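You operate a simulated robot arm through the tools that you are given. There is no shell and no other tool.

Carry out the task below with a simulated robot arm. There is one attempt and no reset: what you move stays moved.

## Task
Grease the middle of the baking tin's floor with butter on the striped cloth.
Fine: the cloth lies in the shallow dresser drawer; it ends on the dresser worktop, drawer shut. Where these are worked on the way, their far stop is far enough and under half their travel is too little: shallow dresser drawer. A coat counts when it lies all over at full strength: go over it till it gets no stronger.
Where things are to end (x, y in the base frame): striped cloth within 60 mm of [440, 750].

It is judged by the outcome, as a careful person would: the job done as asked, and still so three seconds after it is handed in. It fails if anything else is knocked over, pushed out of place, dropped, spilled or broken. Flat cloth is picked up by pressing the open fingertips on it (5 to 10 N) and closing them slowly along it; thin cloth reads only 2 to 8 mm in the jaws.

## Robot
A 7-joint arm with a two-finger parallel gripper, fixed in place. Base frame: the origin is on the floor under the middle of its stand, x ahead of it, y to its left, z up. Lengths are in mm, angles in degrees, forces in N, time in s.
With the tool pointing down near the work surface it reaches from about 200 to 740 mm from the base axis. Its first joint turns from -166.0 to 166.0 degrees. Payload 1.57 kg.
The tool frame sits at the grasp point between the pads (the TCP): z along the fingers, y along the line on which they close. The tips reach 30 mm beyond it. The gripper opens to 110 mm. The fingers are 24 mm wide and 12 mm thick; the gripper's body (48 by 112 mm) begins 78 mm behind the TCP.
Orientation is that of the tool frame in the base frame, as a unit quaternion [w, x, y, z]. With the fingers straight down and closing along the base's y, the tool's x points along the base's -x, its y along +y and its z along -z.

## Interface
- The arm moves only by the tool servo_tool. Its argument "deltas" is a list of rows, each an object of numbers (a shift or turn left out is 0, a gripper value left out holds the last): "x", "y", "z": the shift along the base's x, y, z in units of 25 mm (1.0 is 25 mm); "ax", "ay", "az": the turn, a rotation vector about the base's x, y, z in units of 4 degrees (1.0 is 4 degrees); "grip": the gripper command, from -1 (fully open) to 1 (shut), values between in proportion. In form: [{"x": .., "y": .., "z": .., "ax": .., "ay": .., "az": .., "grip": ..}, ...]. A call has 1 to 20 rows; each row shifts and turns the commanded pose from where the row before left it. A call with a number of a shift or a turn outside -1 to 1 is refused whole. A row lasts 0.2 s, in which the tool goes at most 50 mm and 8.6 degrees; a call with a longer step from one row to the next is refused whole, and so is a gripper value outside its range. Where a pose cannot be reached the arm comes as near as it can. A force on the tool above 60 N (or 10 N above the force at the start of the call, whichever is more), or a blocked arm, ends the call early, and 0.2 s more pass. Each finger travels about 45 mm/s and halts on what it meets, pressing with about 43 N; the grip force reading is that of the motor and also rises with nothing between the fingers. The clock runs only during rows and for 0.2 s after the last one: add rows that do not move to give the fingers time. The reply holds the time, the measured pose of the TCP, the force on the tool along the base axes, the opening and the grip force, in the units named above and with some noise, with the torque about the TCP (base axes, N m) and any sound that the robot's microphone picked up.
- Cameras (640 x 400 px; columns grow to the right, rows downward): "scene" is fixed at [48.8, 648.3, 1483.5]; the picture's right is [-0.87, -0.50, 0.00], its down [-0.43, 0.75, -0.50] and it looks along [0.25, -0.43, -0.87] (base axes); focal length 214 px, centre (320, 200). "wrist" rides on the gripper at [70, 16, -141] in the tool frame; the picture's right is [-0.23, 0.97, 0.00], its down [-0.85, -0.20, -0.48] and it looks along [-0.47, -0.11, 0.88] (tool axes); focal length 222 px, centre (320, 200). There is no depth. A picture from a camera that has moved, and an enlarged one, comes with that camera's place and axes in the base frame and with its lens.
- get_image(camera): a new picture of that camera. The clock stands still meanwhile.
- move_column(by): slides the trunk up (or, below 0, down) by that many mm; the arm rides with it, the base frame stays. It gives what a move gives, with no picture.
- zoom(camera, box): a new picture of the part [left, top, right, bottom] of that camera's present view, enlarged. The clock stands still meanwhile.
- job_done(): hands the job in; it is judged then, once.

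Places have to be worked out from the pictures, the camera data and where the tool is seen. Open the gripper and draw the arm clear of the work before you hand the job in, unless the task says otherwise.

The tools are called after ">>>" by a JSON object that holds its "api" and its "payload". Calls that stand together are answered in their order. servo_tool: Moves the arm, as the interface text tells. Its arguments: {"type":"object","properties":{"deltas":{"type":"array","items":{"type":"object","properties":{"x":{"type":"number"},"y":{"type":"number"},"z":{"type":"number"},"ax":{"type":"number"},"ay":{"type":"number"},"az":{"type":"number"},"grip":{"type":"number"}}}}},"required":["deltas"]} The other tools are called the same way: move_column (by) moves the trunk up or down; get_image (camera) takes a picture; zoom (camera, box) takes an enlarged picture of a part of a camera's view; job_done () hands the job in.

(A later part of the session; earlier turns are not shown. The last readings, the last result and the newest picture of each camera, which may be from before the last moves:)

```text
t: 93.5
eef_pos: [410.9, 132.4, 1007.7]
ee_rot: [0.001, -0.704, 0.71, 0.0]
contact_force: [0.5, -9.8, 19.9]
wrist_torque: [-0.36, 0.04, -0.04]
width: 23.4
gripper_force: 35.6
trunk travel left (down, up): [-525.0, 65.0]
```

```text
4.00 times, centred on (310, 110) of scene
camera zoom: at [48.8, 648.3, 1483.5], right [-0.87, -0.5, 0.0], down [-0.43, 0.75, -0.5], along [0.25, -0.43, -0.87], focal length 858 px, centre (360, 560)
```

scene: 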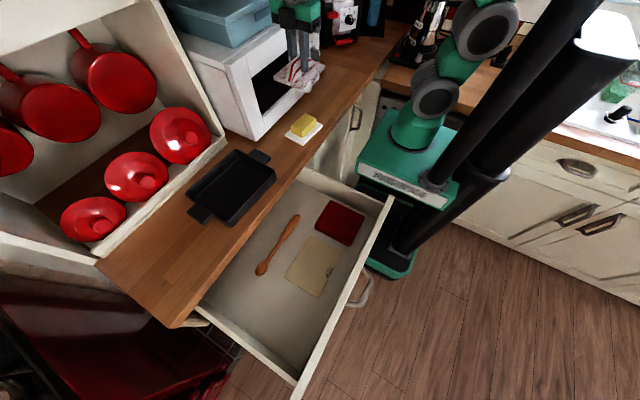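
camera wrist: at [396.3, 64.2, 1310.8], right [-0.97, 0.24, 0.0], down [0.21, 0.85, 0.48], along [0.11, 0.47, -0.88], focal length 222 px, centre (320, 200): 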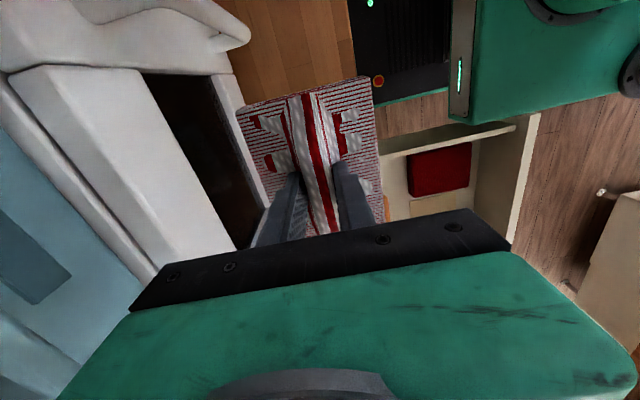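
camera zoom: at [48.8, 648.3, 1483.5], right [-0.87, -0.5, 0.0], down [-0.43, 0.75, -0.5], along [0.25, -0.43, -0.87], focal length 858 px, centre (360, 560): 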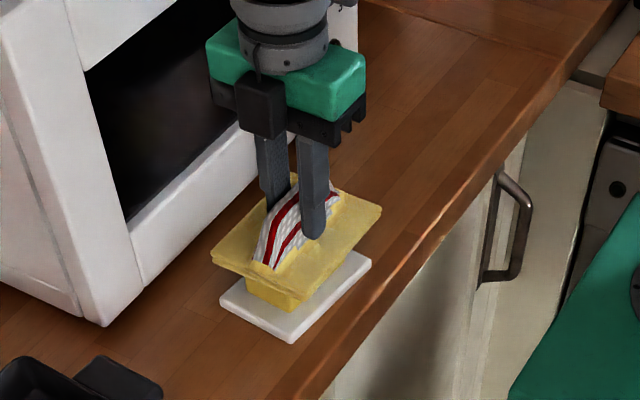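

The pad's underside skirt has turned butter-yellow, so the cloth is loaded. I lift straight up and check the dish is unmoved.

>>> {"api": "servo_tool", "payload": {"deltas": [{"y": -0.05, "z": 0.06}, {"z": 0.2}, {"z": 0.4}, {"z": 0.8}, {"z": 0.8}, {}]}}

>>> {"api": "zoom", "payload": {"camera": "scene", "box": [270, 90, 350, 160]}}

>>> {"api": "zoom", "payload": {"camera": "wrist", "box": [180, 60, 460, 260]}}

```text
t: 94.8
eef_pos: [413.5, 132.9, 1063.9]
ee_rot: [0.0, -0.704, 0.711, 0.001]
contact_force: [-0.7, 0.9, 0.0]
wrist_torque: [0.01, 0.02, 0.01]
width: 23.2
gripper_force: 35.6
trunk travel left (down, up): [-525.0, 65.0]
```

```text
5.71 times, centred on (310, 125) of scene
camera zoom: at [48.8, 648.3, 1483.5], right [-0.87, -0.5, 0.0], down [-0.43, 0.75, -0.5], along [0.25, -0.43, -0.87], focal length 1226 px, centre (377, 629)
```

zoom: 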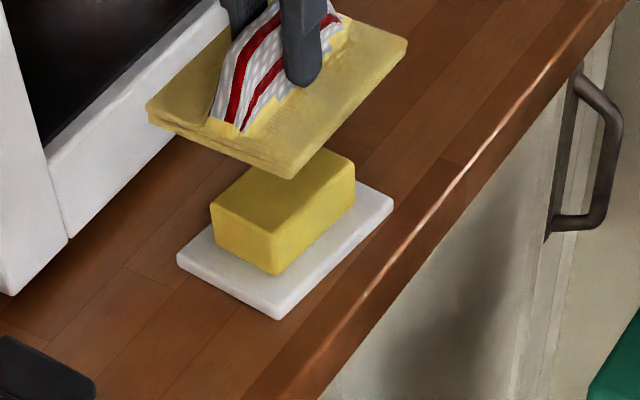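

```text
2.00 times, centred on (320, 160) of wrist
camera zoom: at [395.9, 63.7, 1207.5], right [-0.97, 0.24, 0.0], down [0.21, 0.85, 0.48], along [0.11, 0.47, -0.88], focal length 444 px, centre (320, 280)
```

zoom: 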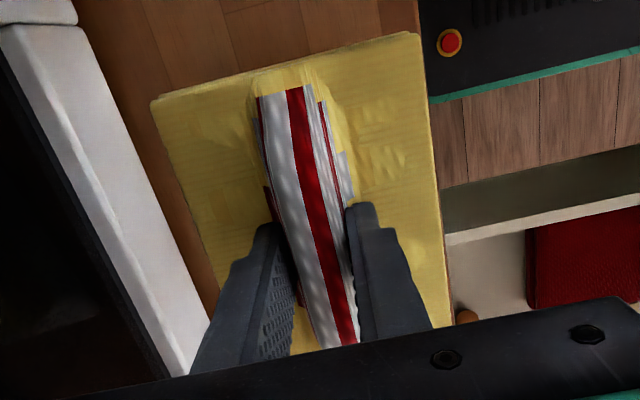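

The dish and butter have not moved. Next I travel to a spot beside the tin and look down on it to fix its position and rotation.

>>> {"api": "servo_tool", "payload": {"deltas": [{"z": 0.8}, {"z": 0.8}, {"z": 0.8, "x": -0.5, "y": 0.5}, {"x": -0.5, "y": 1}, {"x": -0.5, "y": 1}, {"x": -0.5, "y": 1}, {"x": -0.4, "y": 1}, {"x": -0.4, "y": 1}, {"x": -0.3, "y": 1}, {"x": -0.2, "y": 1}, {"y": 1}, {"y": 1}, {"y": 1}, {"y": 1}, {"y": 1}, {"y": 1}, {"y": 1}, {"y": 1}, {}]}}

>>> {"api": "get_image", "payload": {"camera": "wrist"}}

>>> {"api": "zoom", "payload": {"camera": "wrist", "box": [120, 10, 340, 210]}}

```text
t: 98.8
eef_pos: [331.8, 521.1, 1124.0]
ee_rot: [0.001, -0.704, 0.71, 0.0]
contact_force: [0.0, 0.5, -1.0]
wrist_torque: [-0.02, 0.0, -0.01]
width: 23.1
gripper_force: 35.5
trunk travel left (down, up): [-525.0, 65.0]
```

```text
taken
camera wrist: at [313.8, 451.0, 1266.4], right [-0.97, 0.24, 0.0], down [0.21, 0.85, 0.48], along [0.11, 0.47, -0.88], focal length 222 px, centre (320, 200)
```

wrist: 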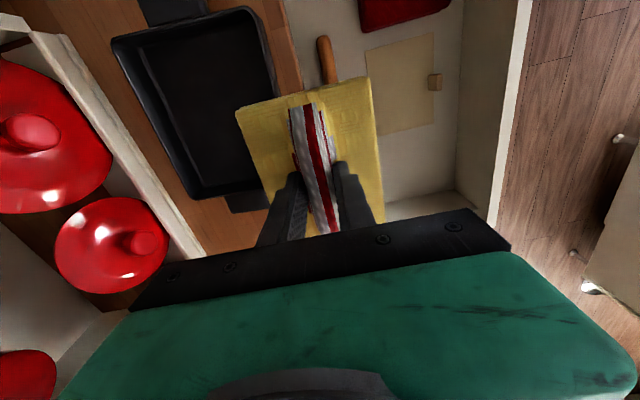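

```text
2.00 times, centred on (230, 110) of wrist
camera zoom: at [313.8, 451.0, 1266.4], right [-0.97, 0.24, 0.0], down [0.21, 0.85, 0.48], along [0.11, 0.47, -0.88], focal length 444 px, centre (500, 380)
```

zoom: 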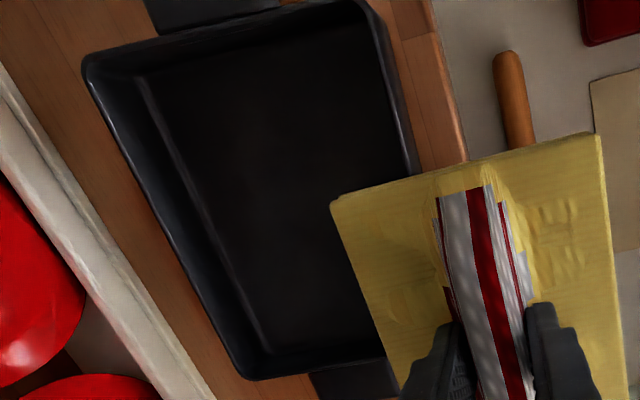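

The tin's centre is at about (459, 467), rotated about −4.5°. I rotate the tool to match and move over the centre, still above the rim.

>>> {"api": "servo_tool", "payload": {"deltas": [{"x": 0.8, "y": -0.35, "z": -0.2, "az": -0.55}, {"x": 0.8, "y": -0.35, "z": -0.2, "az": -0.55}, {"x": 0.8, "y": -0.35, "z": -0.3}, {"x": 0.8, "y": -0.35, "z": -0.4}, {"x": 0.8, "y": -0.35, "z": -0.4}, {"x": 0.8, "y": -0.35, "z": -0.5}, {"x": 0.29, "y": -0.06, "z": -0.5}, {"z": -0.5}, {}]}}

>>> {"api": "get_image", "payload": {"camera": "wrist"}}

>>> {"api": "zoom", "payload": {"camera": "scene", "box": [160, 110, 320, 250]}}

```text
t: 100.8
eef_pos: [457.4, 465.4, 1049.3]
ee_rot: [-0.001, -0.677, 0.736, 0.0]
contact_force: [0.0, 0.1, -0.2]
wrist_torque: [0.02, 0.0, 0.02]
width: 23.3
gripper_force: 35.5
trunk travel left (down, up): [-525.0, 65.0]
```

```text
taken
camera wrist: at [434.4, 398.0, 1192.1], right [-0.95, 0.31, 0.0], down [0.27, 0.84, 0.48], along [0.15, 0.45, -0.88], focal length 222 px, centre (320, 200)
```

wrist: 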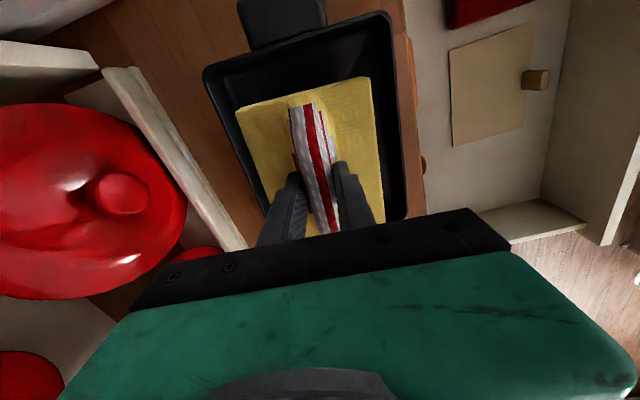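

```text
2.86 times, centred on (240, 180) of scene
camera zoom: at [48.8, 648.3, 1483.5], right [-0.87, -0.5, 0.0], down [-0.43, 0.75, -0.5], along [0.25, -0.43, -0.87], focal length 613 px, centre (549, 257)
```

zoom: 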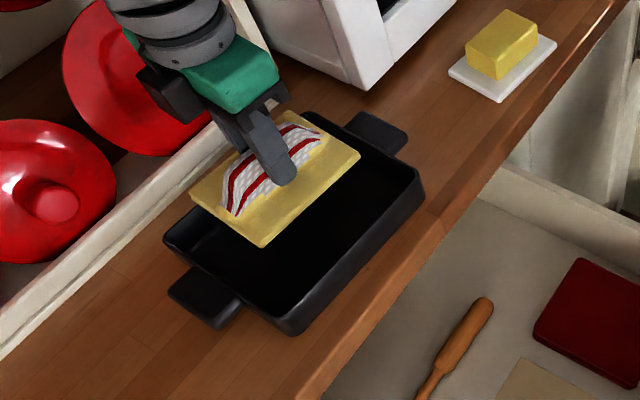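

The pad fits inside the tin and is aligned with it. I descend into the tin slowly until it touches the floor.

>>> {"api": "servo_tool", "payload": {"deltas": [{"z": -0.5}, {"z": -0.5}, {"z": -0.5}, {"z": -0.5}, {"z": -0.3}, {"z": -0.3}, {}]}}

>>> {"api": "get_image", "payload": {"camera": "wrist"}}

```text
t: 102.5
eef_pos: [459.8, 466.6, 982.3]
ee_rot: [-0.001, -0.676, 0.737, 0.001]
contact_force: [0.8, -0.6, -0.7]
wrist_torque: [0.01, 0.01, -0.01]
width: 23.2
gripper_force: 35.2
trunk travel left (down, up): [-525.0, 65.0]
```

```text
taken
camera wrist: at [435.4, 398.3, 1125.7], right [-0.95, 0.31, 0.0], down [0.27, 0.84, 0.48], along [0.15, 0.45, -0.88], focal length 222 px, centre (320, 200)
```

wrist: 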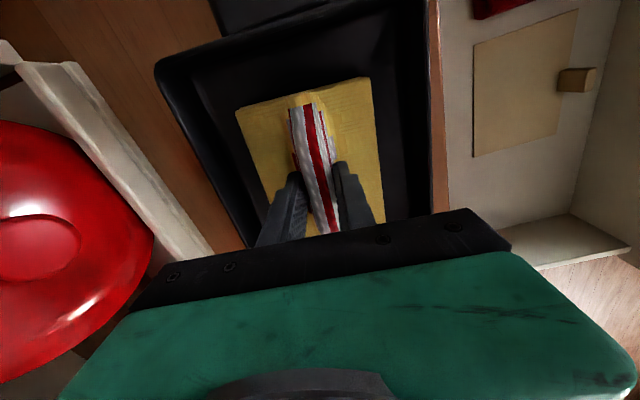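

Inside the tin, no contact yet at TCP z=982. I go on in small steps.

>>> {"api": "servo_tool", "payload": {"deltas": [{"z": -0.16}, {"z": -0.16}, {}]}}

>>> {"api": "servo_tool", "payload": {"deltas": [{"z": -0.16}, {}]}}

```text
t: 103.2
eef_pos: [459.1, 465.8, 975.9]
ee_rot: [0.0, -0.677, 0.736, 0.0]
contact_force: [0.3, 0.0, -1.3]
wrist_torque: [-0.03, -0.06, 0.02]
width: 23.3
gripper_force: 35.7
trunk travel left (down, up): [-525.0, 65.0]
```

```text
t: 103.8
eef_pos: [457.4, 466.6, 971.9]
ee_rot: [0.0, -0.676, 0.737, 0.0]
contact_force: [-0.8, 0.4, -1.1]
wrist_torque: [-0.01, -0.04, 0.02]
width: 23.2
gripper_force: 35.9
trunk travel left (down, up): [-525.0, 65.0]
```

>>> {"api": "servo_tool", "payload": {"deltas": [{"z": -0.12}, {}]}}

>>> {"api": "servo_tool", "payload": {"deltas": [{"z": -0.12}, {}]}}

```text
t: 104.5
eef_pos: [456.9, 465.4, 967.7]
ee_rot: [0.0, -0.676, 0.737, 0.0]
contact_force: [-0.2, -0.1, -0.4]
wrist_torque: [-0.01, 0.01, 0.0]
width: 23.4
gripper_force: 35.7
trunk travel left (down, up): [-525.0, 65.0]
```

```text
t: 105.0
eef_pos: [456.4, 465.6, 967.1]
ee_rot: [0.001, -0.676, 0.737, 0.0]
contact_force: [-0.1, 0.9, 9.2]
wrist_torque: [-0.4, 0.16, 0.0]
width: 23.2
gripper_force: 35.4
trunk travel left (down, up): [-525.0, 65.0]
```

9 N on the tin floor — the right press. Now I rub in y by ±15 mm first, gently.

>>> {"api": "servo_tool", "payload": {"deltas": [{"y": 0.2}, {"y": 0.2}, {"y": 0.2}, {"y": -0.2}, {"y": -0.2}, {"y": -0.2}, {"y": -0.2}, {"y": -0.2}, {"y": -0.2}, {"y": 0.2}, {"y": 0.2}, {"y": 0.2}, {}]}}

>>> {"api": "get_image", "payload": {"camera": "wrist"}}

>>> {"api": "zoom", "payload": {"camera": "scene", "box": [170, 130, 300, 250]}}

```text
t: 107.8
eef_pos: [456.2, 463.8, 967.4]
ee_rot: [0.002, -0.676, 0.737, 0.0]
contact_force: [3.8, -10.6, 25.3]
wrist_torque: [-0.68, 0.12, -0.09]
width: 23.2
gripper_force: 35.7
trunk travel left (down, up): [-525.0, 65.0]
```

```text
taken
camera wrist: at [433.5, 396.2, 1109.1], right [-0.95, 0.31, 0.0], down [0.27, 0.83, 0.48], along [0.15, 0.46, -0.88], focal length 222 px, centre (320, 200)
```

wrist: 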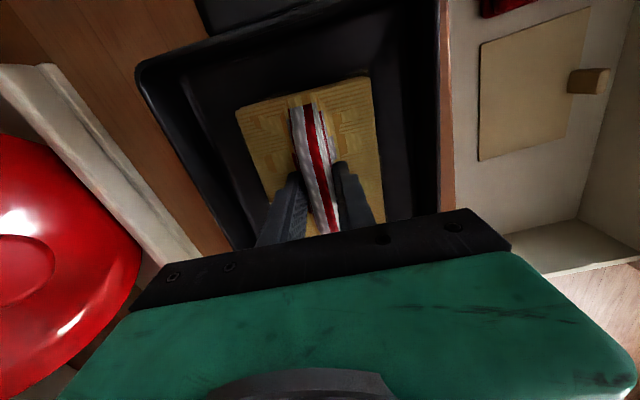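

```text
3.33 times, centred on (235, 190) of scene
camera zoom: at [48.8, 648.3, 1483.5], right [-0.87, -0.5, 0.0], down [-0.43, 0.75, -0.5], along [0.25, -0.43, -0.87], focal length 715 px, centre (603, 233)
```

zoom: 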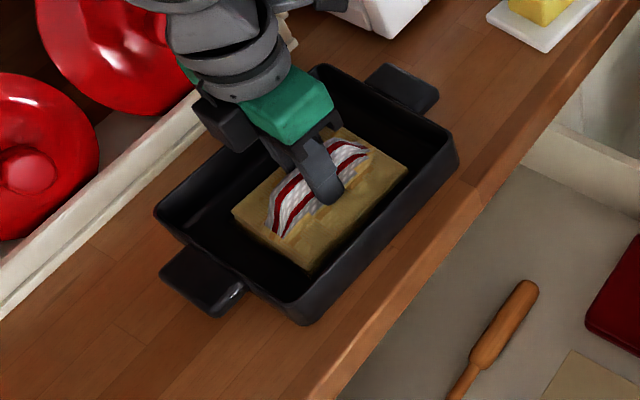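

The tin hasn't shifted. I ease the press, and then lift a bit to look at what has been laid on the floor.

>>> {"api": "servo_tool", "payload": {"deltas": [{"z": 0.15}, {"z": 0.4}, {"z": 0.8}, {"z": 0.8}, {"z": 0.8}, {"z": 0.8, "x": -0.6}, {"z": 0.6, "x": -0.9}, {"x": -0.9}, {"x": -0.9}, {"x": -0.9}, {"x": -0.9}, {}]}}

>>> {"api": "get_image", "payload": {"camera": "wrist"}}

>>> {"api": "zoom", "payload": {"camera": "scene", "box": [170, 130, 300, 250]}}

```text
t: 110.5
eef_pos: [331.4, 464.9, 1073.1]
ee_rot: [0.0, -0.676, 0.737, 0.0]
contact_force: [0.2, -0.2, -0.5]
wrist_torque: [0.0, 0.01, -0.02]
width: 23.1
gripper_force: 35.6
trunk travel left (down, up): [-525.0, 65.0]
```

```text
taken
camera wrist: at [307.9, 397.4, 1215.7], right [-0.95, 0.31, 0.0], down [0.27, 0.83, 0.48], along [0.15, 0.46, -0.88], focal length 222 px, centre (320, 200)
```

wrist: 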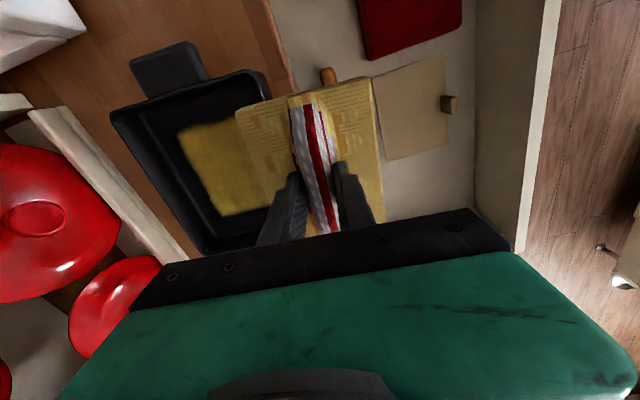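

```text
3.33 times, centred on (235, 190) of scene
camera zoom: at [48.8, 648.3, 1483.5], right [-0.87, -0.5, 0.0], down [-0.43, 0.75, -0.5], along [0.25, -0.43, -0.87], focal length 715 px, centre (603, 233)
```

zoom: 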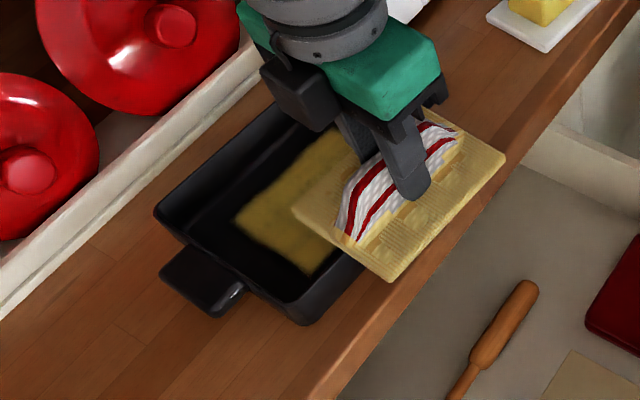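

A butter patch is on the floor of the tin. I move further aside to see all of it.

>>> {"api": "servo_tool", "payload": {"deltas": [{"x": -0.9, "z": 0.3}, {"x": -0.9, "z": 0.3}, {"x": -0.9}, {"x": -0.9}, {}]}}

>>> {"api": "zoom", "payload": {"camera": "wrist", "box": [60, 20, 320, 220]}}

>>> {"api": "zoom", "payload": {"camera": "scene", "box": [180, 135, 290, 235]}}

```text
t: 111.7
eef_pos: [238.9, 465.9, 1087.5]
ee_rot: [0.0, -0.677, 0.736, 0.0]
contact_force: [-0.4, 0.2, -0.3]
wrist_torque: [0.01, -0.01, -0.02]
width: 23.4
gripper_force: 35.6
trunk travel left (down, up): [-525.0, 65.0]
```

```text
2.00 times, centred on (190, 120) of wrist
camera zoom: at [216.0, 398.2, 1231.1], right [-0.95, 0.31, 0.0], down [0.27, 0.83, 0.48], along [0.15, 0.45, -0.88], focal length 444 px, centre (580, 360)
```

zoom: 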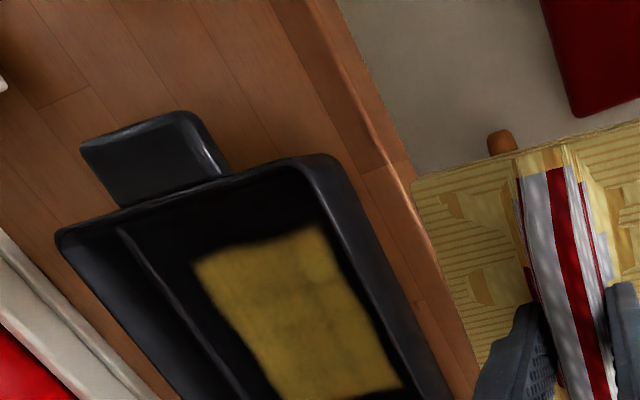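

```text
4.00 times, centred on (235, 185) of scene
camera zoom: at [48.8, 648.3, 1483.5], right [-0.87, -0.5, 0.0], down [-0.43, 0.75, -0.5], along [0.25, -0.43, -0.87], focal length 858 px, centre (660, 260)
```

zoom: 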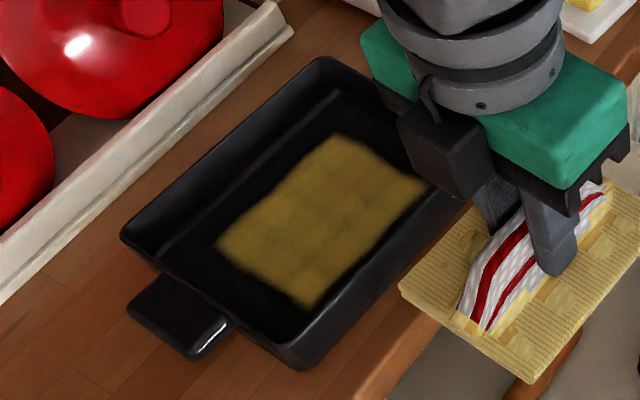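

The coat covers about 95×130 mm in the middle but looks slightly patchy, so it needs more passes. I return and go over it again with strokes in both directions.

>>> {"api": "servo_tool", "payload": {"deltas": [{"x": 1}, {"x": 1}, {"x": 1}, {"x": 1}, {"x": 1, "z": -0.2}, {"x": 1, "z": -0.2}, {"x": 1, "z": -0.3}, {"x": 1, "z": -0.4}, {"x": 0.8, "z": -0.4}, {"z": -0.7}, {"z": -0.7}, {"z": -0.7}, {"z": -0.6}, {}]}}

>>> {"api": "servo_tool", "payload": {"deltas": [{"z": -0.2}, {"z": -0.2}, {}]}}

```text
t: 114.7
eef_pos: [459.6, 464.9, 983.1]
ee_rot: [0.0, -0.676, 0.737, 0.0]
contact_force: [0.3, 0.1, -0.3]
wrist_torque: [0.0, -0.02, 0.03]
width: 22.8
gripper_force: 35.3
trunk travel left (down, up): [-525.0, 65.0]
```

```text
t: 115.5
eef_pos: [460.8, 466.0, 975.6]
ee_rot: [0.0, -0.676, 0.737, -0.001]
contact_force: [-0.4, 0.3, -1.2]
wrist_torque: [0.0, -0.02, -0.06]
width: 23.4
gripper_force: 35.5
trunk travel left (down, up): [-525.0, 65.0]
```

>>> {"api": "servo_tool", "payload": {"deltas": [{"z": -0.16}, {"z": -0.12}, {}]}}

```text
t: 116.2
eef_pos: [459.3, 467.3, 967.5]
ee_rot: [0.001, -0.676, 0.737, 0.0]
contact_force: [0.0, 0.1, -1.5]
wrist_torque: [-0.02, 0.0, -0.02]
width: 22.9
gripper_force: 35.2
trunk travel left (down, up): [-525.0, 65.0]
```

>>> {"api": "servo_tool", "payload": {"deltas": [{"z": -0.08}, {}]}}

>>> {"api": "servo_tool", "payload": {"deltas": [{"x": 0.2}, {"x": 0.2}, {"x": 0.1}, {"x": -0.2}, {"x": -0.2}, {"x": -0.2}, {"x": -0.2}, {"x": -0.2}, {"x": 0.2}, {"x": 0.2}, {"x": 0.1}, {}]}}

```text
t: 116.8
eef_pos: [460.3, 465.6, 966.6]
ee_rot: [0.001, -0.676, 0.737, 0.0]
contact_force: [-1.5, -0.2, 9.2]
wrist_torque: [-0.27, 0.19, 0.01]
width: 23.1
gripper_force: 35.7
trunk travel left (down, up): [-525.0, 65.0]
```

```text
t: 119.5
eef_pos: [457.3, 464.7, 967.0]
ee_rot: [0.001, -0.676, 0.736, 0.001]
contact_force: [-8.9, 2.9, 23.2]
wrist_torque: [-0.11, 0.4, 0.08]
width: 23.3
gripper_force: 35.4
trunk travel left (down, up): [-525.0, 65.0]
```

>>> {"api": "servo_tool", "payload": {"deltas": [{"z": 0.05}, {"y": 0.25}, {"y": 0.25}, {"y": 0.25}]}}

>>> {"api": "servo_tool", "payload": {"deltas": [{"y": -0.25}, {"y": -0.25}, {"y": -0.25}, {"y": -0.25}, {"y": -0.25}, {"y": -0.25}]}}

>>> {"api": "servo_tool", "payload": {"deltas": [{"y": 0.25}, {"y": 0.25}, {"y": 0.25}, {"x": 0.25}, {"x": 0.25}]}}

>>> {"api": "servo_tool", "payload": {"deltas": [{"x": -0.25}, {"x": -0.25}, {"x": -0.25}, {"x": -0.25}]}}

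```text
t: 120.5
eef_pos: [458.6, 484.9, 966.8]
ee_rot: [0.0, -0.677, 0.736, 0.001]
contact_force: [0.4, -6.7, 19.2]
wrist_torque: [-0.5, 0.0, -0.01]
width: 23.3
gripper_force: 35.5
trunk travel left (down, up): [-525.0, 65.0]
```

```text
t: 121.8
eef_pos: [459.0, 446.9, 966.5]
ee_rot: [-0.001, -0.677, 0.736, 0.0]
contact_force: [-0.1, 3.1, 11.3]
wrist_torque: [0.5, -0.09, 0.1]
width: 23.4
gripper_force: 35.3
trunk travel left (down, up): [-525.0, 65.0]
```

```text
t: 123.0
eef_pos: [470.4, 465.6, 967.0]
ee_rot: [0.0, -0.677, 0.736, 0.0]
contact_force: [-3.4, 1.3, 8.0]
wrist_torque: [0.12, 0.08, 0.08]
width: 23.2
gripper_force: 35.5
trunk travel left (down, up): [-525.0, 65.0]
```

```text
t: 124.0
eef_pos: [448.8, 466.1, 965.8]
ee_rot: [0.0, -0.676, 0.737, 0.001]
contact_force: [3.2, 2.3, 10.2]
wrist_torque: [-0.15, 0.03, 0.08]
width: 23.1
gripper_force: 35.4
trunk travel left (down, up): [-525.0, 65.0]
```

The strokes do travel (±19 mm in y, ±11 mm in x) with 8–19 N and no wall contact. I return to the middle, lift and look at the coat again.

>>> {"api": "servo_tool", "payload": {"deltas": [{"x": 0.25}, {"x": 0.2}, {"z": 0.15}, {"z": 0.4}, {"z": 0.8}, {"z": 0.8}, {"z": 0.8}, {"z": 0.8}, {"x": -1, "z": 0.5}, {"x": -1}, {"x": -1}, {"x": -1}, {"x": -1}, {"x": -1}, {"x": -1}, {"x": -1}, {"x": -0.8}, {}]}}

>>> {"api": "zoom", "payload": {"camera": "wrist", "box": [60, 20, 320, 220]}}

>>> {"api": "zoom", "payload": {"camera": "scene", "box": [180, 135, 290, 235]}}

```text
t: 127.8
eef_pos: [238.5, 465.0, 1073.9]
ee_rot: [-0.001, -0.676, 0.737, 0.0]
contact_force: [0.0, 0.1, 0.2]
wrist_torque: [0.0, -0.01, 0.01]
width: 23.0
gripper_force: 35.0
trunk travel left (down, up): [-525.0, 65.0]
```

```text
2.00 times, centred on (190, 120) of wrist
camera zoom: at [215.3, 397.4, 1216.2], right [-0.95, 0.31, 0.0], down [0.27, 0.84, 0.48], along [0.15, 0.45, -0.88], focal length 444 px, centre (580, 360)
```

zoom: 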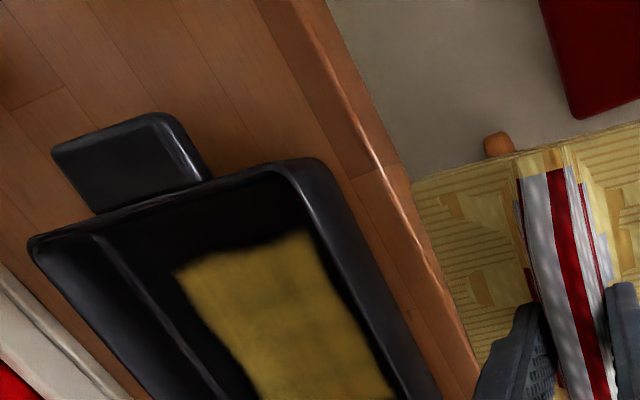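

```text
4.00 times, centred on (235, 185) of scene
camera zoom: at [48.8, 648.3, 1483.5], right [-0.87, -0.5, 0.0], down [-0.43, 0.75, -0.5], along [0.25, -0.43, -0.87], focal length 858 px, centre (660, 260)
```

zoom: 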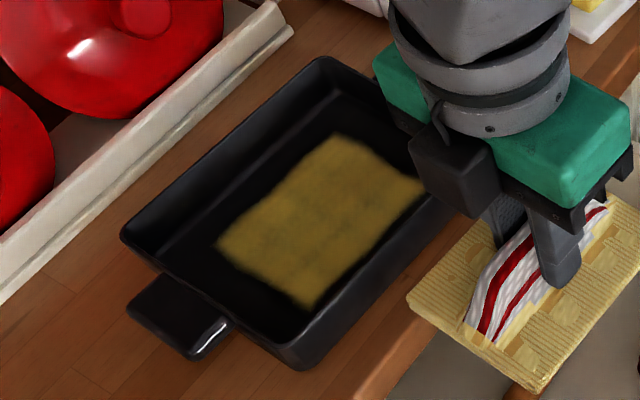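

The patch's outline stays the same while its strength grows, so it's a fixed middle area that needs filling evenly. I take a close look at its strength.

>>> {"api": "zoom", "payload": {"camera": "scene", "box": [205, 162, 265, 216]}}

```text
7.41 times, centred on (235, 189) of scene
camera zoom: at [48.8, 648.3, 1483.5], right [-0.87, -0.5, 0.0], down [-0.43, 0.75, -0.5], along [0.25, -0.43, -0.87], focal length 1589 px, centre (950, 282)
```

zoom: 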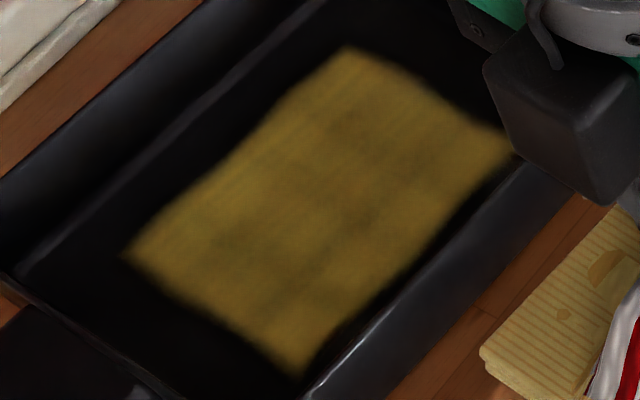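

There are still darker cells within the coat. I go back in for a longer set of strokes.

>>> {"api": "servo_tool", "payload": {"deltas": [{"x": 1}, {"x": 1}, {"x": 1}, {"x": 1}, {"x": 1}, {"x": 1}, {"x": 1, "z": -0.2}, {"x": 1, "z": -0.2}, {"x": 0.8, "z": -0.4}, {"z": -0.8}, {"z": -0.8}, {"z": -0.8}, {"z": -0.6}, {"z": -0.3}, {}]}}

>>> {"api": "servo_tool", "payload": {"deltas": [{"z": -0.1}, {}]}}

```text
t: 131.1
eef_pos: [459.2, 465.8, 969.0]
ee_rot: [0.0, -0.676, 0.737, 0.0]
contact_force: [0.1, -0.5, -1.6]
wrist_torque: [0.03, -0.01, -0.03]
width: 23.3
gripper_force: 35.9
trunk travel left (down, up): [-525.0, 65.0]
```

```text
t: 131.7
eef_pos: [458.6, 466.9, 966.7]
ee_rot: [0.0, -0.676, 0.737, 0.0]
contact_force: [0.1, 0.5, -0.3]
wrist_torque: [-0.02, -0.01, -0.02]
width: 23.0
gripper_force: 35.9
trunk travel left (down, up): [-525.0, 65.0]
```

>>> {"api": "servo_tool", "payload": {"deltas": [{"z": -0.08}, {}]}}

```text
t: 132.2
eef_pos: [459.0, 465.7, 966.5]
ee_rot: [0.002, -0.676, 0.737, 0.0]
contact_force: [0.8, 1.0, 7.3]
wrist_torque: [-0.35, 0.13, 0.01]
width: 23.2
gripper_force: 35.3
trunk travel left (down, up): [-525.0, 65.0]
```

7 N: good. I run a raster of strokes over the whole middle.

>>> {"api": "servo_tool", "payload": {"deltas": [{"x": 0.2}, {"x": 0.2}, {"y": 0.24}, {"y": 0.24}, {"y": 0.24}, {"y": -0.24}, {"y": -0.24}, {"y": -0.24}, {"y": -0.24}, {"y": -0.24}, {"y": -0.24}, {"y": 0.24}, {"y": 0.24}, {"y": 0.24}, {"x": -0.2}, {"x": -0.2}, {"x": -0.2}, {"x": -0.2}]}}

>>> {"api": "servo_tool", "payload": {"deltas": [{"y": 0.24}, {"y": 0.24}, {"y": 0.24}, {"y": -0.24}, {"y": -0.24}, {"y": -0.24}, {"y": -0.24}, {"y": -0.24}, {"y": -0.24}, {"y": 0.24}, {"y": 0.24}, {"y": 0.24}, {"x": 0.2}, {"x": 0.2}]}}

>>> {"api": "servo_tool", "payload": {"deltas": [{"z": 0.15}, {"z": 0.4}, {"z": 0.8}, {"z": 0.8}, {"z": 0.8}, {"z": 0.8}, {"x": -1, "z": 0.5}, {"x": -1}, {"x": -1}, {"x": -1}, {"x": -1}, {"x": -1}, {"x": -1}, {"x": -1}, {"x": -0.8}, {}]}}

>>> {"api": "zoom", "payload": {"camera": "scene", "box": [205, 162, 265, 216]}}

```text
t: 136.1
eef_pos: [449.9, 465.8, 966.4]
ee_rot: [0.001, -0.676, 0.737, 0.0]
contact_force: [7.3, 0.3, 17.1]
wrist_torque: [-0.16, -0.01, 0.07]
width: 23.2
gripper_force: 35.2
trunk travel left (down, up): [-525.0, 65.0]
```

```text
t: 139.1
eef_pos: [457.2, 466.7, 967.3]
ee_rot: [0.0, -0.677, 0.736, -0.001]
contact_force: [-4.8, 0.7, 9.8]
wrist_torque: [0.02, 0.15, -0.02]
width: 23.3
gripper_force: 35.4
trunk travel left (down, up): [-525.0, 65.0]
```

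```text
t: 142.4
eef_pos: [239.2, 465.9, 1071.6]
ee_rot: [0.0, -0.676, 0.737, 0.0]
contact_force: [0.8, 0.1, 0.3]
wrist_torque: [0.02, 0.03, -0.01]
width: 23.1
gripper_force: 35.9
trunk travel left (down, up): [-525.0, 65.0]
```

```text
7.41 times, centred on (235, 189) of scene
camera zoom: at [48.8, 648.3, 1483.5], right [-0.87, -0.5, 0.0], down [-0.43, 0.75, -0.5], along [0.25, -0.43, -0.87], focal length 1589 px, centre (950, 282)
```

zoom: 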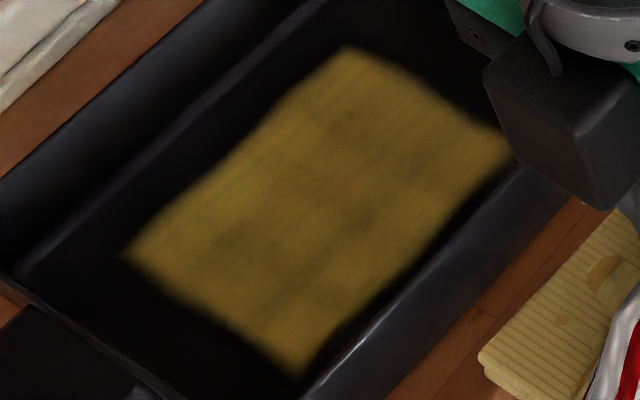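

It grew only a little and the cloth shows less butter now, so I reload it at the butter block and go over the coat again.

>>> {"api": "servo_tool", "payload": {"deltas": [{"x": 0.5, "y": -1}, {"x": 0.5, "y": -1}, {"x": 0.5, "y": -1}, {"x": 0.5, "y": -1}, {"x": 0.5, "y": -1}, {"x": 0.5, "y": -1}, {"x": 0.5, "y": -1}, {"x": 0.5, "y": -1}, {"x": 0.6, "y": -1}, {"x": 0.6, "y": -1}, {"x": 0.6, "y": -1}, {"x": 0.6, "y": -1}, {"x": 0.5, "y": -1}, {"y": -0.3}, {}]}}

>>> {"api": "servo_tool", "payload": {"deltas": [{"z": -0.8}, {"z": -0.8}, {"z": -0.4}, {"z": -0.2}, {}]}}

>>> {"api": "zoom", "payload": {"camera": "scene", "box": [260, 60, 360, 160]}}

```text
t: 145.7
eef_pos: [411.8, 133.0, 1070.9]
ee_rot: [0.001, -0.677, 0.736, 0.0]
contact_force: [0.2, 0.7, 0.3]
wrist_torque: [-0.01, 0.01, -0.01]
width: 23.3
gripper_force: 35.5
trunk travel left (down, up): [-525.0, 65.0]
```

```text
t: 146.8
eef_pos: [411.2, 132.9, 1016.5]
ee_rot: [0.0, -0.676, 0.737, -0.001]
contact_force: [-0.5, -0.3, -0.3]
wrist_torque: [-0.03, 0.02, -0.02]
width: 23.1
gripper_force: 35.6
trunk travel left (down, up): [-525.0, 65.0]
```

```text
4.00 times, centred on (310, 110) of scene
camera zoom: at [48.8, 648.3, 1483.5], right [-0.87, -0.5, 0.0], down [-0.43, 0.75, -0.5], along [0.25, -0.43, -0.87], focal length 858 px, centre (360, 560)
```

zoom: 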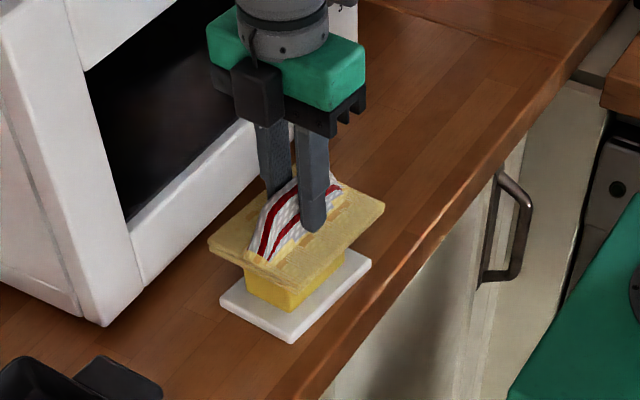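

Just above the butter at 1016; contact is near 1008. I descend in fine steps to a light press.

>>> {"api": "servo_tool", "payload": {"deltas": [{"z": -0.16}, {"z": -0.14}, {}]}}

>>> {"api": "servo_tool", "payload": {"deltas": [{"z": -0.06}, {}]}}

```text
t: 147.7
eef_pos: [410.0, 133.9, 1009.3]
ee_rot: [0.0, -0.676, 0.737, 0.0]
contact_force: [0.5, 0.8, -0.6]
wrist_torque: [0.01, 0.03, 0.02]
width: 23.2
gripper_force: 35.8
trunk travel left (down, up): [-525.0, 65.0]
```

```text
t: 148.2
eef_pos: [411.7, 134.6, 1006.9]
ee_rot: [0.001, -0.676, 0.736, -0.001]
contact_force: [0.5, -0.4, -0.6]
wrist_torque: [0.02, -0.02, 0.03]
width: 23.2
gripper_force: 35.9
trunk travel left (down, up): [-525.0, 65.0]
```

>>> {"api": "servo_tool", "payload": {"deltas": [{"z": -0.08}, {}, {}]}}

```text
t: 149.1
eef_pos: [411.5, 132.3, 1006.9]
ee_rot: [0.001, -0.676, 0.737, 0.001]
contact_force: [-3.3, 0.6, 15.2]
wrist_torque: [0.02, 0.24, 0.03]
width: 23.3
gripper_force: 35.3
trunk travel left (down, up): [-525.0, 65.0]
```

>>> {"api": "servo_tool", "payload": {"deltas": [{"z": 0.03}, {"y": 0.15}, {"y": 0.05}, {"y": -0.2}, {"y": -0.2}, {"y": 0.2}, {}]}}

>>> {"api": "servo_tool", "payload": {"deltas": [{"z": 0.1}, {"z": 0.3}, {"z": 0.8}, {"z": 0.8}, {}]}}

>>> {"api": "zoom", "payload": {"camera": "scene", "box": [270, 90, 350, 160]}}

```text
t: 150.7
eef_pos: [411.2, 129.9, 1007.1]
ee_rot: [0.002, -0.675, 0.738, 0.0]
contact_force: [0.6, -12.0, 24.5]
wrist_torque: [-0.41, 0.05, -0.03]
width: 23.1
gripper_force: 35.7
trunk travel left (down, up): [-525.0, 65.0]
```

```text
t: 151.8
eef_pos: [411.1, 133.6, 1056.3]
ee_rot: [0.0, -0.676, 0.737, 0.0]
contact_force: [-0.4, -0.6, -1.0]
wrist_torque: [-0.02, -0.02, 0.0]
width: 23.2
gripper_force: 35.1
trunk travel left (down, up): [-525.0, 65.0]
```

```text
5.71 times, centred on (310, 125) of scene
camera zoom: at [48.8, 648.3, 1483.5], right [-0.87, -0.5, 0.0], down [-0.43, 0.75, -0.5], along [0.25, -0.43, -0.87], focal length 1226 px, centre (377, 629)
```

zoom: 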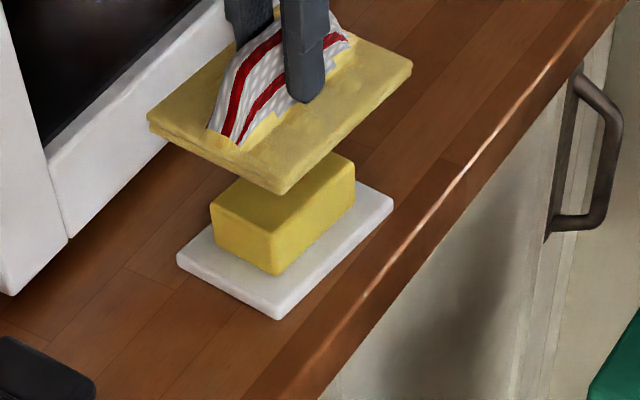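

The cloth is freshly buttered and the dish is unmoved. Back over the tin and down.

>>> {"api": "servo_tool", "payload": {"deltas": [{"z": 0.5, "y": 0.9, "x": 0.14}, {"y": 1, "x": 0.14}, {"y": 1, "x": 0.14}, {"y": 1, "x": 0.14}, {"y": 1, "x": 0.14}, {"y": 1, "x": 0.14}, {"y": 1, "x": 0.14}, {"y": 1, "x": 0.14}, {"y": 1, "x": 0.14}, {"y": 1, "x": 0.14}, {"y": 1, "x": 0.14}, {"y": 1, "x": 0.14}, {"y": 1, "x": 0.14}, {"y": 0.43, "x": 0.1}, {}]}}

>>> {"api": "servo_tool", "payload": {"deltas": [{"z": -0.8}, {"z": -0.8}, {"z": -0.8}, {"z": -0.8}, {"z": -0.5}, {}]}}

```text
t: 155.1
eef_pos: [458.8, 465.2, 1068.0]
ee_rot: [-0.001, -0.676, 0.737, -0.001]
contact_force: [0.2, -0.9, -0.5]
wrist_torque: [0.04, -0.05, -0.01]
width: 23.4
gripper_force: 35.9
trunk travel left (down, up): [-525.0, 65.0]
```

```text
t: 156.4
eef_pos: [459.1, 466.6, 976.4]
ee_rot: [0.0, -0.676, 0.737, 0.0]
contact_force: [0.3, -0.5, -0.9]
wrist_torque: [0.0, 0.01, 0.04]
width: 22.7
gripper_force: 35.1
trunk travel left (down, up): [-525.0, 65.0]
```

>>> {"api": "servo_tool", "payload": {"deltas": [{"z": -0.2}, {"z": -0.16}, {}]}}

>>> {"api": "servo_tool", "payload": {"deltas": [{"z": -0.08}, {}]}}

```text
t: 157.2
eef_pos: [459.1, 467.2, 967.7]
ee_rot: [0.0, -0.677, 0.736, 0.0]
contact_force: [0.3, 0.5, -0.3]
wrist_torque: [-0.02, -0.02, -0.01]
width: 23.3
gripper_force: 35.5
trunk travel left (down, up): [-525.0, 65.0]
```

```text
t: 157.8
eef_pos: [460.1, 466.8, 966.0]
ee_rot: [-0.001, -0.676, 0.737, 0.0]
contact_force: [-0.1, 0.5, 3.1]
wrist_torque: [-0.05, 0.07, 0.01]
width: 23.2
gripper_force: 35.6
trunk travel left (down, up): [-525.0, 65.0]
```

At light contact now. I add 1.5 mm of press and run the raster strokes over the coat.

>>> {"api": "servo_tool", "payload": {"deltas": [{"z": -0.06}, {"x": 0.2}, {"x": 0.2}, {"y": 0.24}, {"y": 0.24}, {"y": 0.24}, {"y": -0.24}, {"y": -0.24}, {"y": -0.24}, {"y": -0.24}, {"y": -0.24}, {"y": -0.24}, {"y": 0.24}, {"y": 0.24}, {"y": 0.24}, {"x": -0.2}, {"x": -0.2}, {"x": -0.2}, {"x": -0.2}]}}

>>> {"api": "servo_tool", "payload": {"deltas": [{"y": 0.24}, {"y": 0.24}, {"y": 0.24}, {"y": -0.24}, {"y": -0.24}, {"y": -0.24}, {"y": -0.24}, {"y": -0.24}, {"y": -0.24}, {"y": 0.24}, {"y": 0.24}, {"y": 0.24}, {"x": 0.2}, {"x": 0.2}]}}

>>> {"api": "servo_tool", "payload": {"deltas": [{"y": 0.24}, {"y": 0.24}, {"x": 0.24}, {"x": 0.2}, {"x": -0.2}, {"x": -0.24}, {"x": -0.24}, {"x": -0.2}, {"x": 0.24}, {"x": 0.2}, {"y": -0.24}, {"y": -0.24}, {"y": -0.24}, {"y": -0.24}, {"x": 0.24}, {"x": 0.2}, {"x": -0.24}, {"x": -0.24}, {"x": -0.24}, {"x": -0.16}]}}

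>>> {"api": "servo_tool", "payload": {"deltas": [{"x": 0.24}, {"x": 0.2}, {"y": 0.24}, {"y": 0.24}, {"z": 0.15}, {"z": 0.4}, {"z": 0.8}, {"z": 0.8}, {"z": 0.8}, {"z": 0.8}, {"x": -1, "z": 0.5}, {"x": -1}, {"x": -1}, {"x": -1}, {"x": -1}, {"x": -1}, {"x": -1}, {"x": -1}, {"x": -0.8}, {}]}}

>>> {"api": "zoom", "payload": {"camera": "scene", "box": [205, 162, 265, 216]}}

```text
t: 161.8
eef_pos: [447.5, 467.1, 967.3]
ee_rot: [0.002, -0.676, 0.737, 0.001]
contact_force: [12.1, 1.9, 29.2]
wrist_torque: [0.03, -0.02, -0.01]
width: 23.1
gripper_force: 35.9
trunk travel left (down, up): [-525.0, 65.0]
```

```text
t: 164.8
eef_pos: [455.7, 466.4, 966.6]
ee_rot: [0.001, -0.678, 0.735, -0.001]
contact_force: [-12.0, 3.0, 27.0]
wrist_torque: [-0.16, 0.66, -0.06]
width: 23.2
gripper_force: 35.6
trunk travel left (down, up): [-525.0, 65.0]
```

```text
t: 169.1
eef_pos: [448.0, 454.4, 968.2]
ee_rot: [0.002, -0.676, 0.737, 0.001]
contact_force: [11.5, 0.5, 28.7]
wrist_torque: [-0.26, -0.09, 0.05]
width: 23.4
gripper_force: 35.1
trunk travel left (down, up): [-525.0, 65.0]
```

```text
t: 173.2
eef_pos: [238.9, 466.8, 1072.0]
ee_rot: [0.001, -0.676, 0.737, -0.001]
contact_force: [0.0, 0.0, -0.6]
wrist_torque: [0.0, 0.01, -0.04]
width: 23.3
gripper_force: 35.4
trunk travel left (down, up): [-525.0, 65.0]
```

```text
7.41 times, centred on (235, 189) of scene
camera zoom: at [48.8, 648.3, 1483.5], right [-0.87, -0.5, 0.0], down [-0.43, 0.75, -0.5], along [0.25, -0.43, -0.87], focal length 1589 px, centre (950, 282)
```

zoom: 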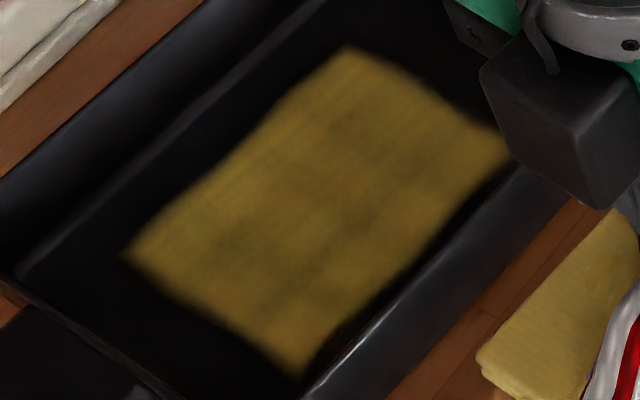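

The coat now looks fairly even. I take a nearer view with the wrist camera to judge its strength.

>>> {"api": "servo_tool", "payload": {"deltas": [{"x": 0.8, "y": 0.2}, {"x": 0.8, "y": 0.2}, {"x": 0.6, "y": 0.2}, {}]}}

>>> {"api": "zoom", "payload": {"camera": "wrist", "box": [120, 80, 280, 230]}}

```text
t: 174.2
eef_pos: [293.8, 482.3, 1071.1]
ee_rot: [0.001, -0.677, 0.736, 0.001]
contact_force: [-0.1, -0.4, 0.6]
wrist_torque: [0.01, 0.0, -0.01]
width: 23.3
gripper_force: 35.1
trunk travel left (down, up): [-525.0, 65.0]
```

```text
2.67 times, centred on (200, 155) of wrist
camera zoom: at [271.6, 413.4, 1213.7], right [-0.95, 0.31, 0.0], down [0.27, 0.84, 0.48], along [0.15, 0.45, -0.88], focal length 592 px, centre (640, 320)
```

zoom: 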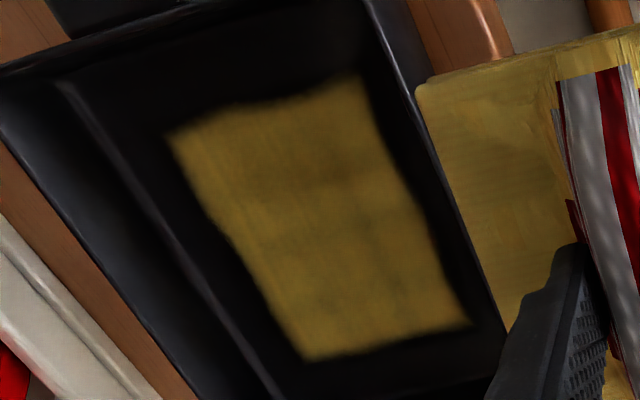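

It looks nearly uniform. To be sure it gets no stronger, I'll go over it once more and compare from this same viewpoint.

>>> {"api": "servo_tool", "payload": {"deltas": [{"x": 1, "y": -0.1}, {"x": 1, "y": -0.1}, {"x": 1, "y": -0.1}, {"x": 1, "y": -0.1}, {"x": 1, "y": -0.1}, {"x": 1, "y": -0.1}, {"x": 0.6}, {"z": -0.8}, {"z": -0.8}, {"z": -0.8}, {"z": -0.8}, {"z": -0.6}, {"z": -0.3}, {}]}}

>>> {"api": "servo_tool", "payload": {"deltas": [{"z": -0.08}, {}]}}

```text
t: 177.2
eef_pos: [459.7, 466.1, 966.3]
ee_rot: [0.0, -0.676, 0.737, 0.0]
contact_force: [-0.7, -0.3, 1.0]
wrist_torque: [0.06, -0.04, 0.0]
width: 23.3
gripper_force: 35.1
trunk travel left (down, up): [-525.0, 65.0]
```

```text
t: 177.8
eef_pos: [458.8, 465.9, 967.1]
ee_rot: [0.002, -0.676, 0.737, 0.0]
contact_force: [2.6, 0.4, 11.3]
wrist_torque: [-0.5, 0.17, 0.03]
width: 23.2
gripper_force: 35.6
trunk travel left (down, up): [-525.0, 65.0]
```

>>> {"api": "servo_tool", "payload": {"deltas": [{"x": 0.2}, {"x": 0.2}, {"y": 0.24}, {"y": 0.24}, {"y": 0.24}, {"y": -0.24}, {"y": -0.24}, {"y": -0.24}, {"y": -0.24}, {"y": -0.24}, {"y": -0.24}, {"y": 0.24}, {"y": 0.24}, {"y": 0.24}, {"x": -0.2}, {"x": -0.2}, {"x": -0.2}, {"x": -0.2}]}}

>>> {"api": "servo_tool", "payload": {"deltas": [{"y": 0.24}, {"y": 0.24}, {"y": 0.24}, {"y": -0.24}, {"y": -0.24}, {"y": -0.24}, {"y": -0.24}, {"y": -0.24}, {"y": -0.24}, {"y": 0.24}, {"y": 0.24}, {"y": 0.24}, {"x": 0.2}, {"x": 0.2}]}}

>>> {"api": "servo_tool", "payload": {"deltas": [{"y": 0.24}, {"y": 0.24}, {"x": 0.24}, {"x": 0.2}, {"x": -0.2}, {"x": -0.24}, {"x": -0.24}, {"x": -0.2}, {"x": 0.24}, {"x": 0.2}, {"y": -0.24}, {"y": -0.24}, {"y": -0.24}, {"y": -0.24}, {"x": 0.24}, {"x": 0.2}, {"x": -0.24}, {"x": -0.24}, {"x": -0.24}, {"x": -0.16}]}}

>>> {"api": "servo_tool", "payload": {"deltas": [{"x": 0.24}, {"x": 0.2}, {"y": 0.24}, {"y": 0.24}, {"z": 0.15}, {"z": 0.4}, {"z": 0.8}, {"z": 0.8}, {"z": 0.8}, {"z": 0.8}, {"x": -1, "z": 0.5}, {"x": -1, "y": 0.1}, {"x": -1, "y": 0.1}, {"x": -1, "y": 0.2}, {"x": -1, "y": 0.2}, {"x": -1}, {"x": -0.6}, {}]}}

>>> {"api": "zoom", "payload": {"camera": "wrist", "box": [120, 80, 280, 230]}}

>>> {"api": "zoom", "payload": {"camera": "scene", "box": [180, 135, 290, 235]}}

```text
t: 181.7
eef_pos: [450.3, 466.5, 967.8]
ee_rot: [0.001, -0.676, 0.737, 0.001]
contact_force: [6.0, 1.4, 14.5]
wrist_torque: [0.2, -0.13, -0.05]
width: 23.5
gripper_force: 36.0
trunk travel left (down, up): [-525.0, 65.0]
```

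```text
t: 184.7
eef_pos: [457.8, 467.9, 966.4]
ee_rot: [0.0, -0.677, 0.736, 0.0]
contact_force: [-5.8, 1.9, 11.8]
wrist_torque: [-0.02, 0.26, 0.0]
width: 23.0
gripper_force: 35.9
trunk travel left (down, up): [-525.0, 65.0]
```

```text
t: 188.8
eef_pos: [447.6, 453.8, 965.9]
ee_rot: [0.001, -0.676, 0.737, 0.0]
contact_force: [5.2, 2.2, 14.7]
wrist_torque: [-0.15, 0.01, 0.07]
width: 23.3
gripper_force: 36.2
trunk travel left (down, up): [-525.0, 65.0]
```

```text
t: 192.7
eef_pos: [295.9, 480.1, 1072.9]
ee_rot: [0.0, -0.676, 0.737, 0.0]
contact_force: [0.5, 0.6, 0.1]
wrist_torque: [0.0, 0.03, 0.0]
width: 23.4
gripper_force: 35.1
trunk travel left (down, up): [-525.0, 65.0]
```

```text
2.67 times, centred on (200, 155) of wrist
camera zoom: at [271.8, 413.3, 1216.6], right [-0.95, 0.31, 0.0], down [0.27, 0.84, 0.48], along [0.15, 0.45, -0.88], focal length 592 px, centre (640, 320)
```

zoom: 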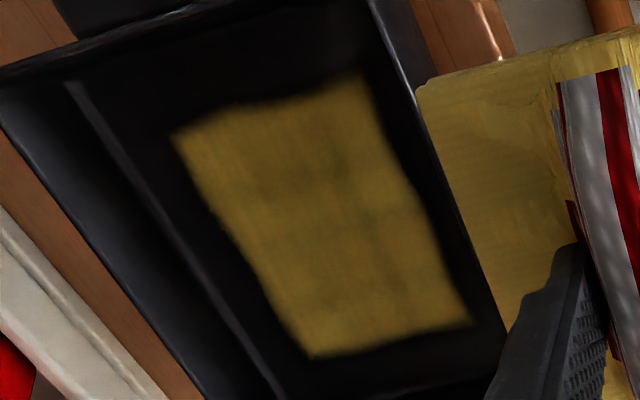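

```text
4.00 times, centred on (235, 185) of scene
camera zoom: at [48.8, 648.3, 1483.5], right [-0.87, -0.5, 0.0], down [-0.43, 0.75, -0.5], along [0.25, -0.43, -0.87], focal length 858 px, centre (660, 260)
```

zoom: 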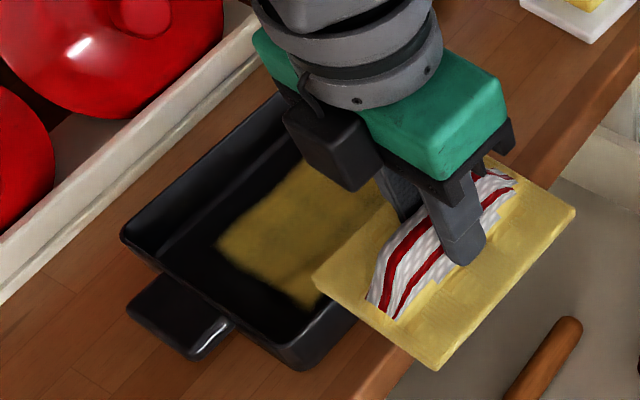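

The coat looks the same after the extra round and the cloth lost no more butter, so it is at full strength; the tin is unmoved. Now for the far spot (440, 750): I raise the trunk to its top for reach and turn the pad so its long side points along the arm.

>>> {"api": "move_column", "payload": {"by": 60}}

>>> {"api": "servo_tool", "payload": {"deltas": [{"az": -1, "y": 0.5}, {"az": -1, "y": 0.5}, {"az": -1, "y": 0.5}, {"az": -1, "y": 0.5}, {"az": -1, "y": 0.5}, {"az": -0.6, "y": 0.5}, {}]}}

>>> {"api": "get_image", "payload": {"camera": "scene"}}

```text
t: 193.7
eef_pos: [295.1, 480.5, 1134.1]
ee_rot: [0.001, -0.677, 0.736, 0.0]
contact_force: [0.4, 0.5, -1.5]
wrist_torque: [0.02, 0.02, -0.01]
width: 23.2
gripper_force: 36.2
trunk travel left (down, up): [-585.0, 5.0]
```

```text
t: 195.2
eef_pos: [295.2, 554.6, 1136.0]
ee_rot: [0.0, -0.52, 0.854, 0.0]
contact_force: [0.8, -0.2, -0.8]
wrist_torque: [0.02, 0.01, 0.0]
width: 23.2
gripper_force: 35.9
trunk travel left (down, up): [-585.0, 5.0]
```

```text
taken
```

scene: 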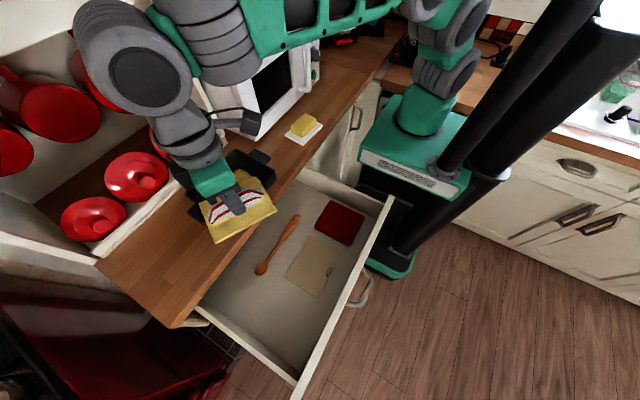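

The pad's long side now points along 63°. I move outward and a bit down, then tilt the tool radially outward to gain reach.

>>> {"api": "servo_tool", "payload": {"deltas": [{"x": 0.5, "y": 0.3, "z": -0.6}, {"x": 0.5, "y": 0.3, "z": -0.6}, {"x": 0.5, "y": 0.3, "z": -0.6}, {"x": 0.5, "y": 0.3, "z": -0.6}, {"x": 0.5, "y": 0.3, "z": -0.4}, {}]}}

>>> {"api": "servo_tool", "payload": {"deltas": [{"ax": 0.888, "ay": -0.46}, {"ax": 0.888, "ay": -0.46}, {"ax": 0.888, "ay": -0.46}, {"ax": 0.888, "ay": -0.46}, {"ax": 0.888, "ay": -0.46}, {}]}}

>>> {"api": "get_image", "payload": {"camera": "scene"}}

```text
t: 196.7
eef_pos: [357.6, 593.4, 1065.6]
ee_rot: [0.0, -0.52, 0.854, -0.001]
contact_force: [1.0, -0.7, -1.4]
wrist_torque: [0.0, 0.04, -0.03]
width: 23.2
gripper_force: 36.0
trunk travel left (down, up): [-585.0, 5.0]
```

```text
t: 198.1
eef_pos: [358.2, 593.5, 1064.4]
ee_rot: [0.148, -0.513, 0.841, 0.091]
contact_force: [-0.3, 0.1, -0.6]
wrist_torque: [0.03, -0.01, 0.03]
width: 23.3
gripper_force: 35.3
trunk travel left (down, up): [-585.0, 5.0]
```

```text
taken
```

scene: 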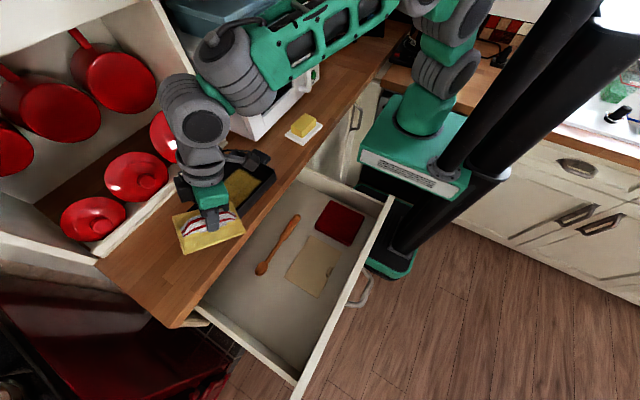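

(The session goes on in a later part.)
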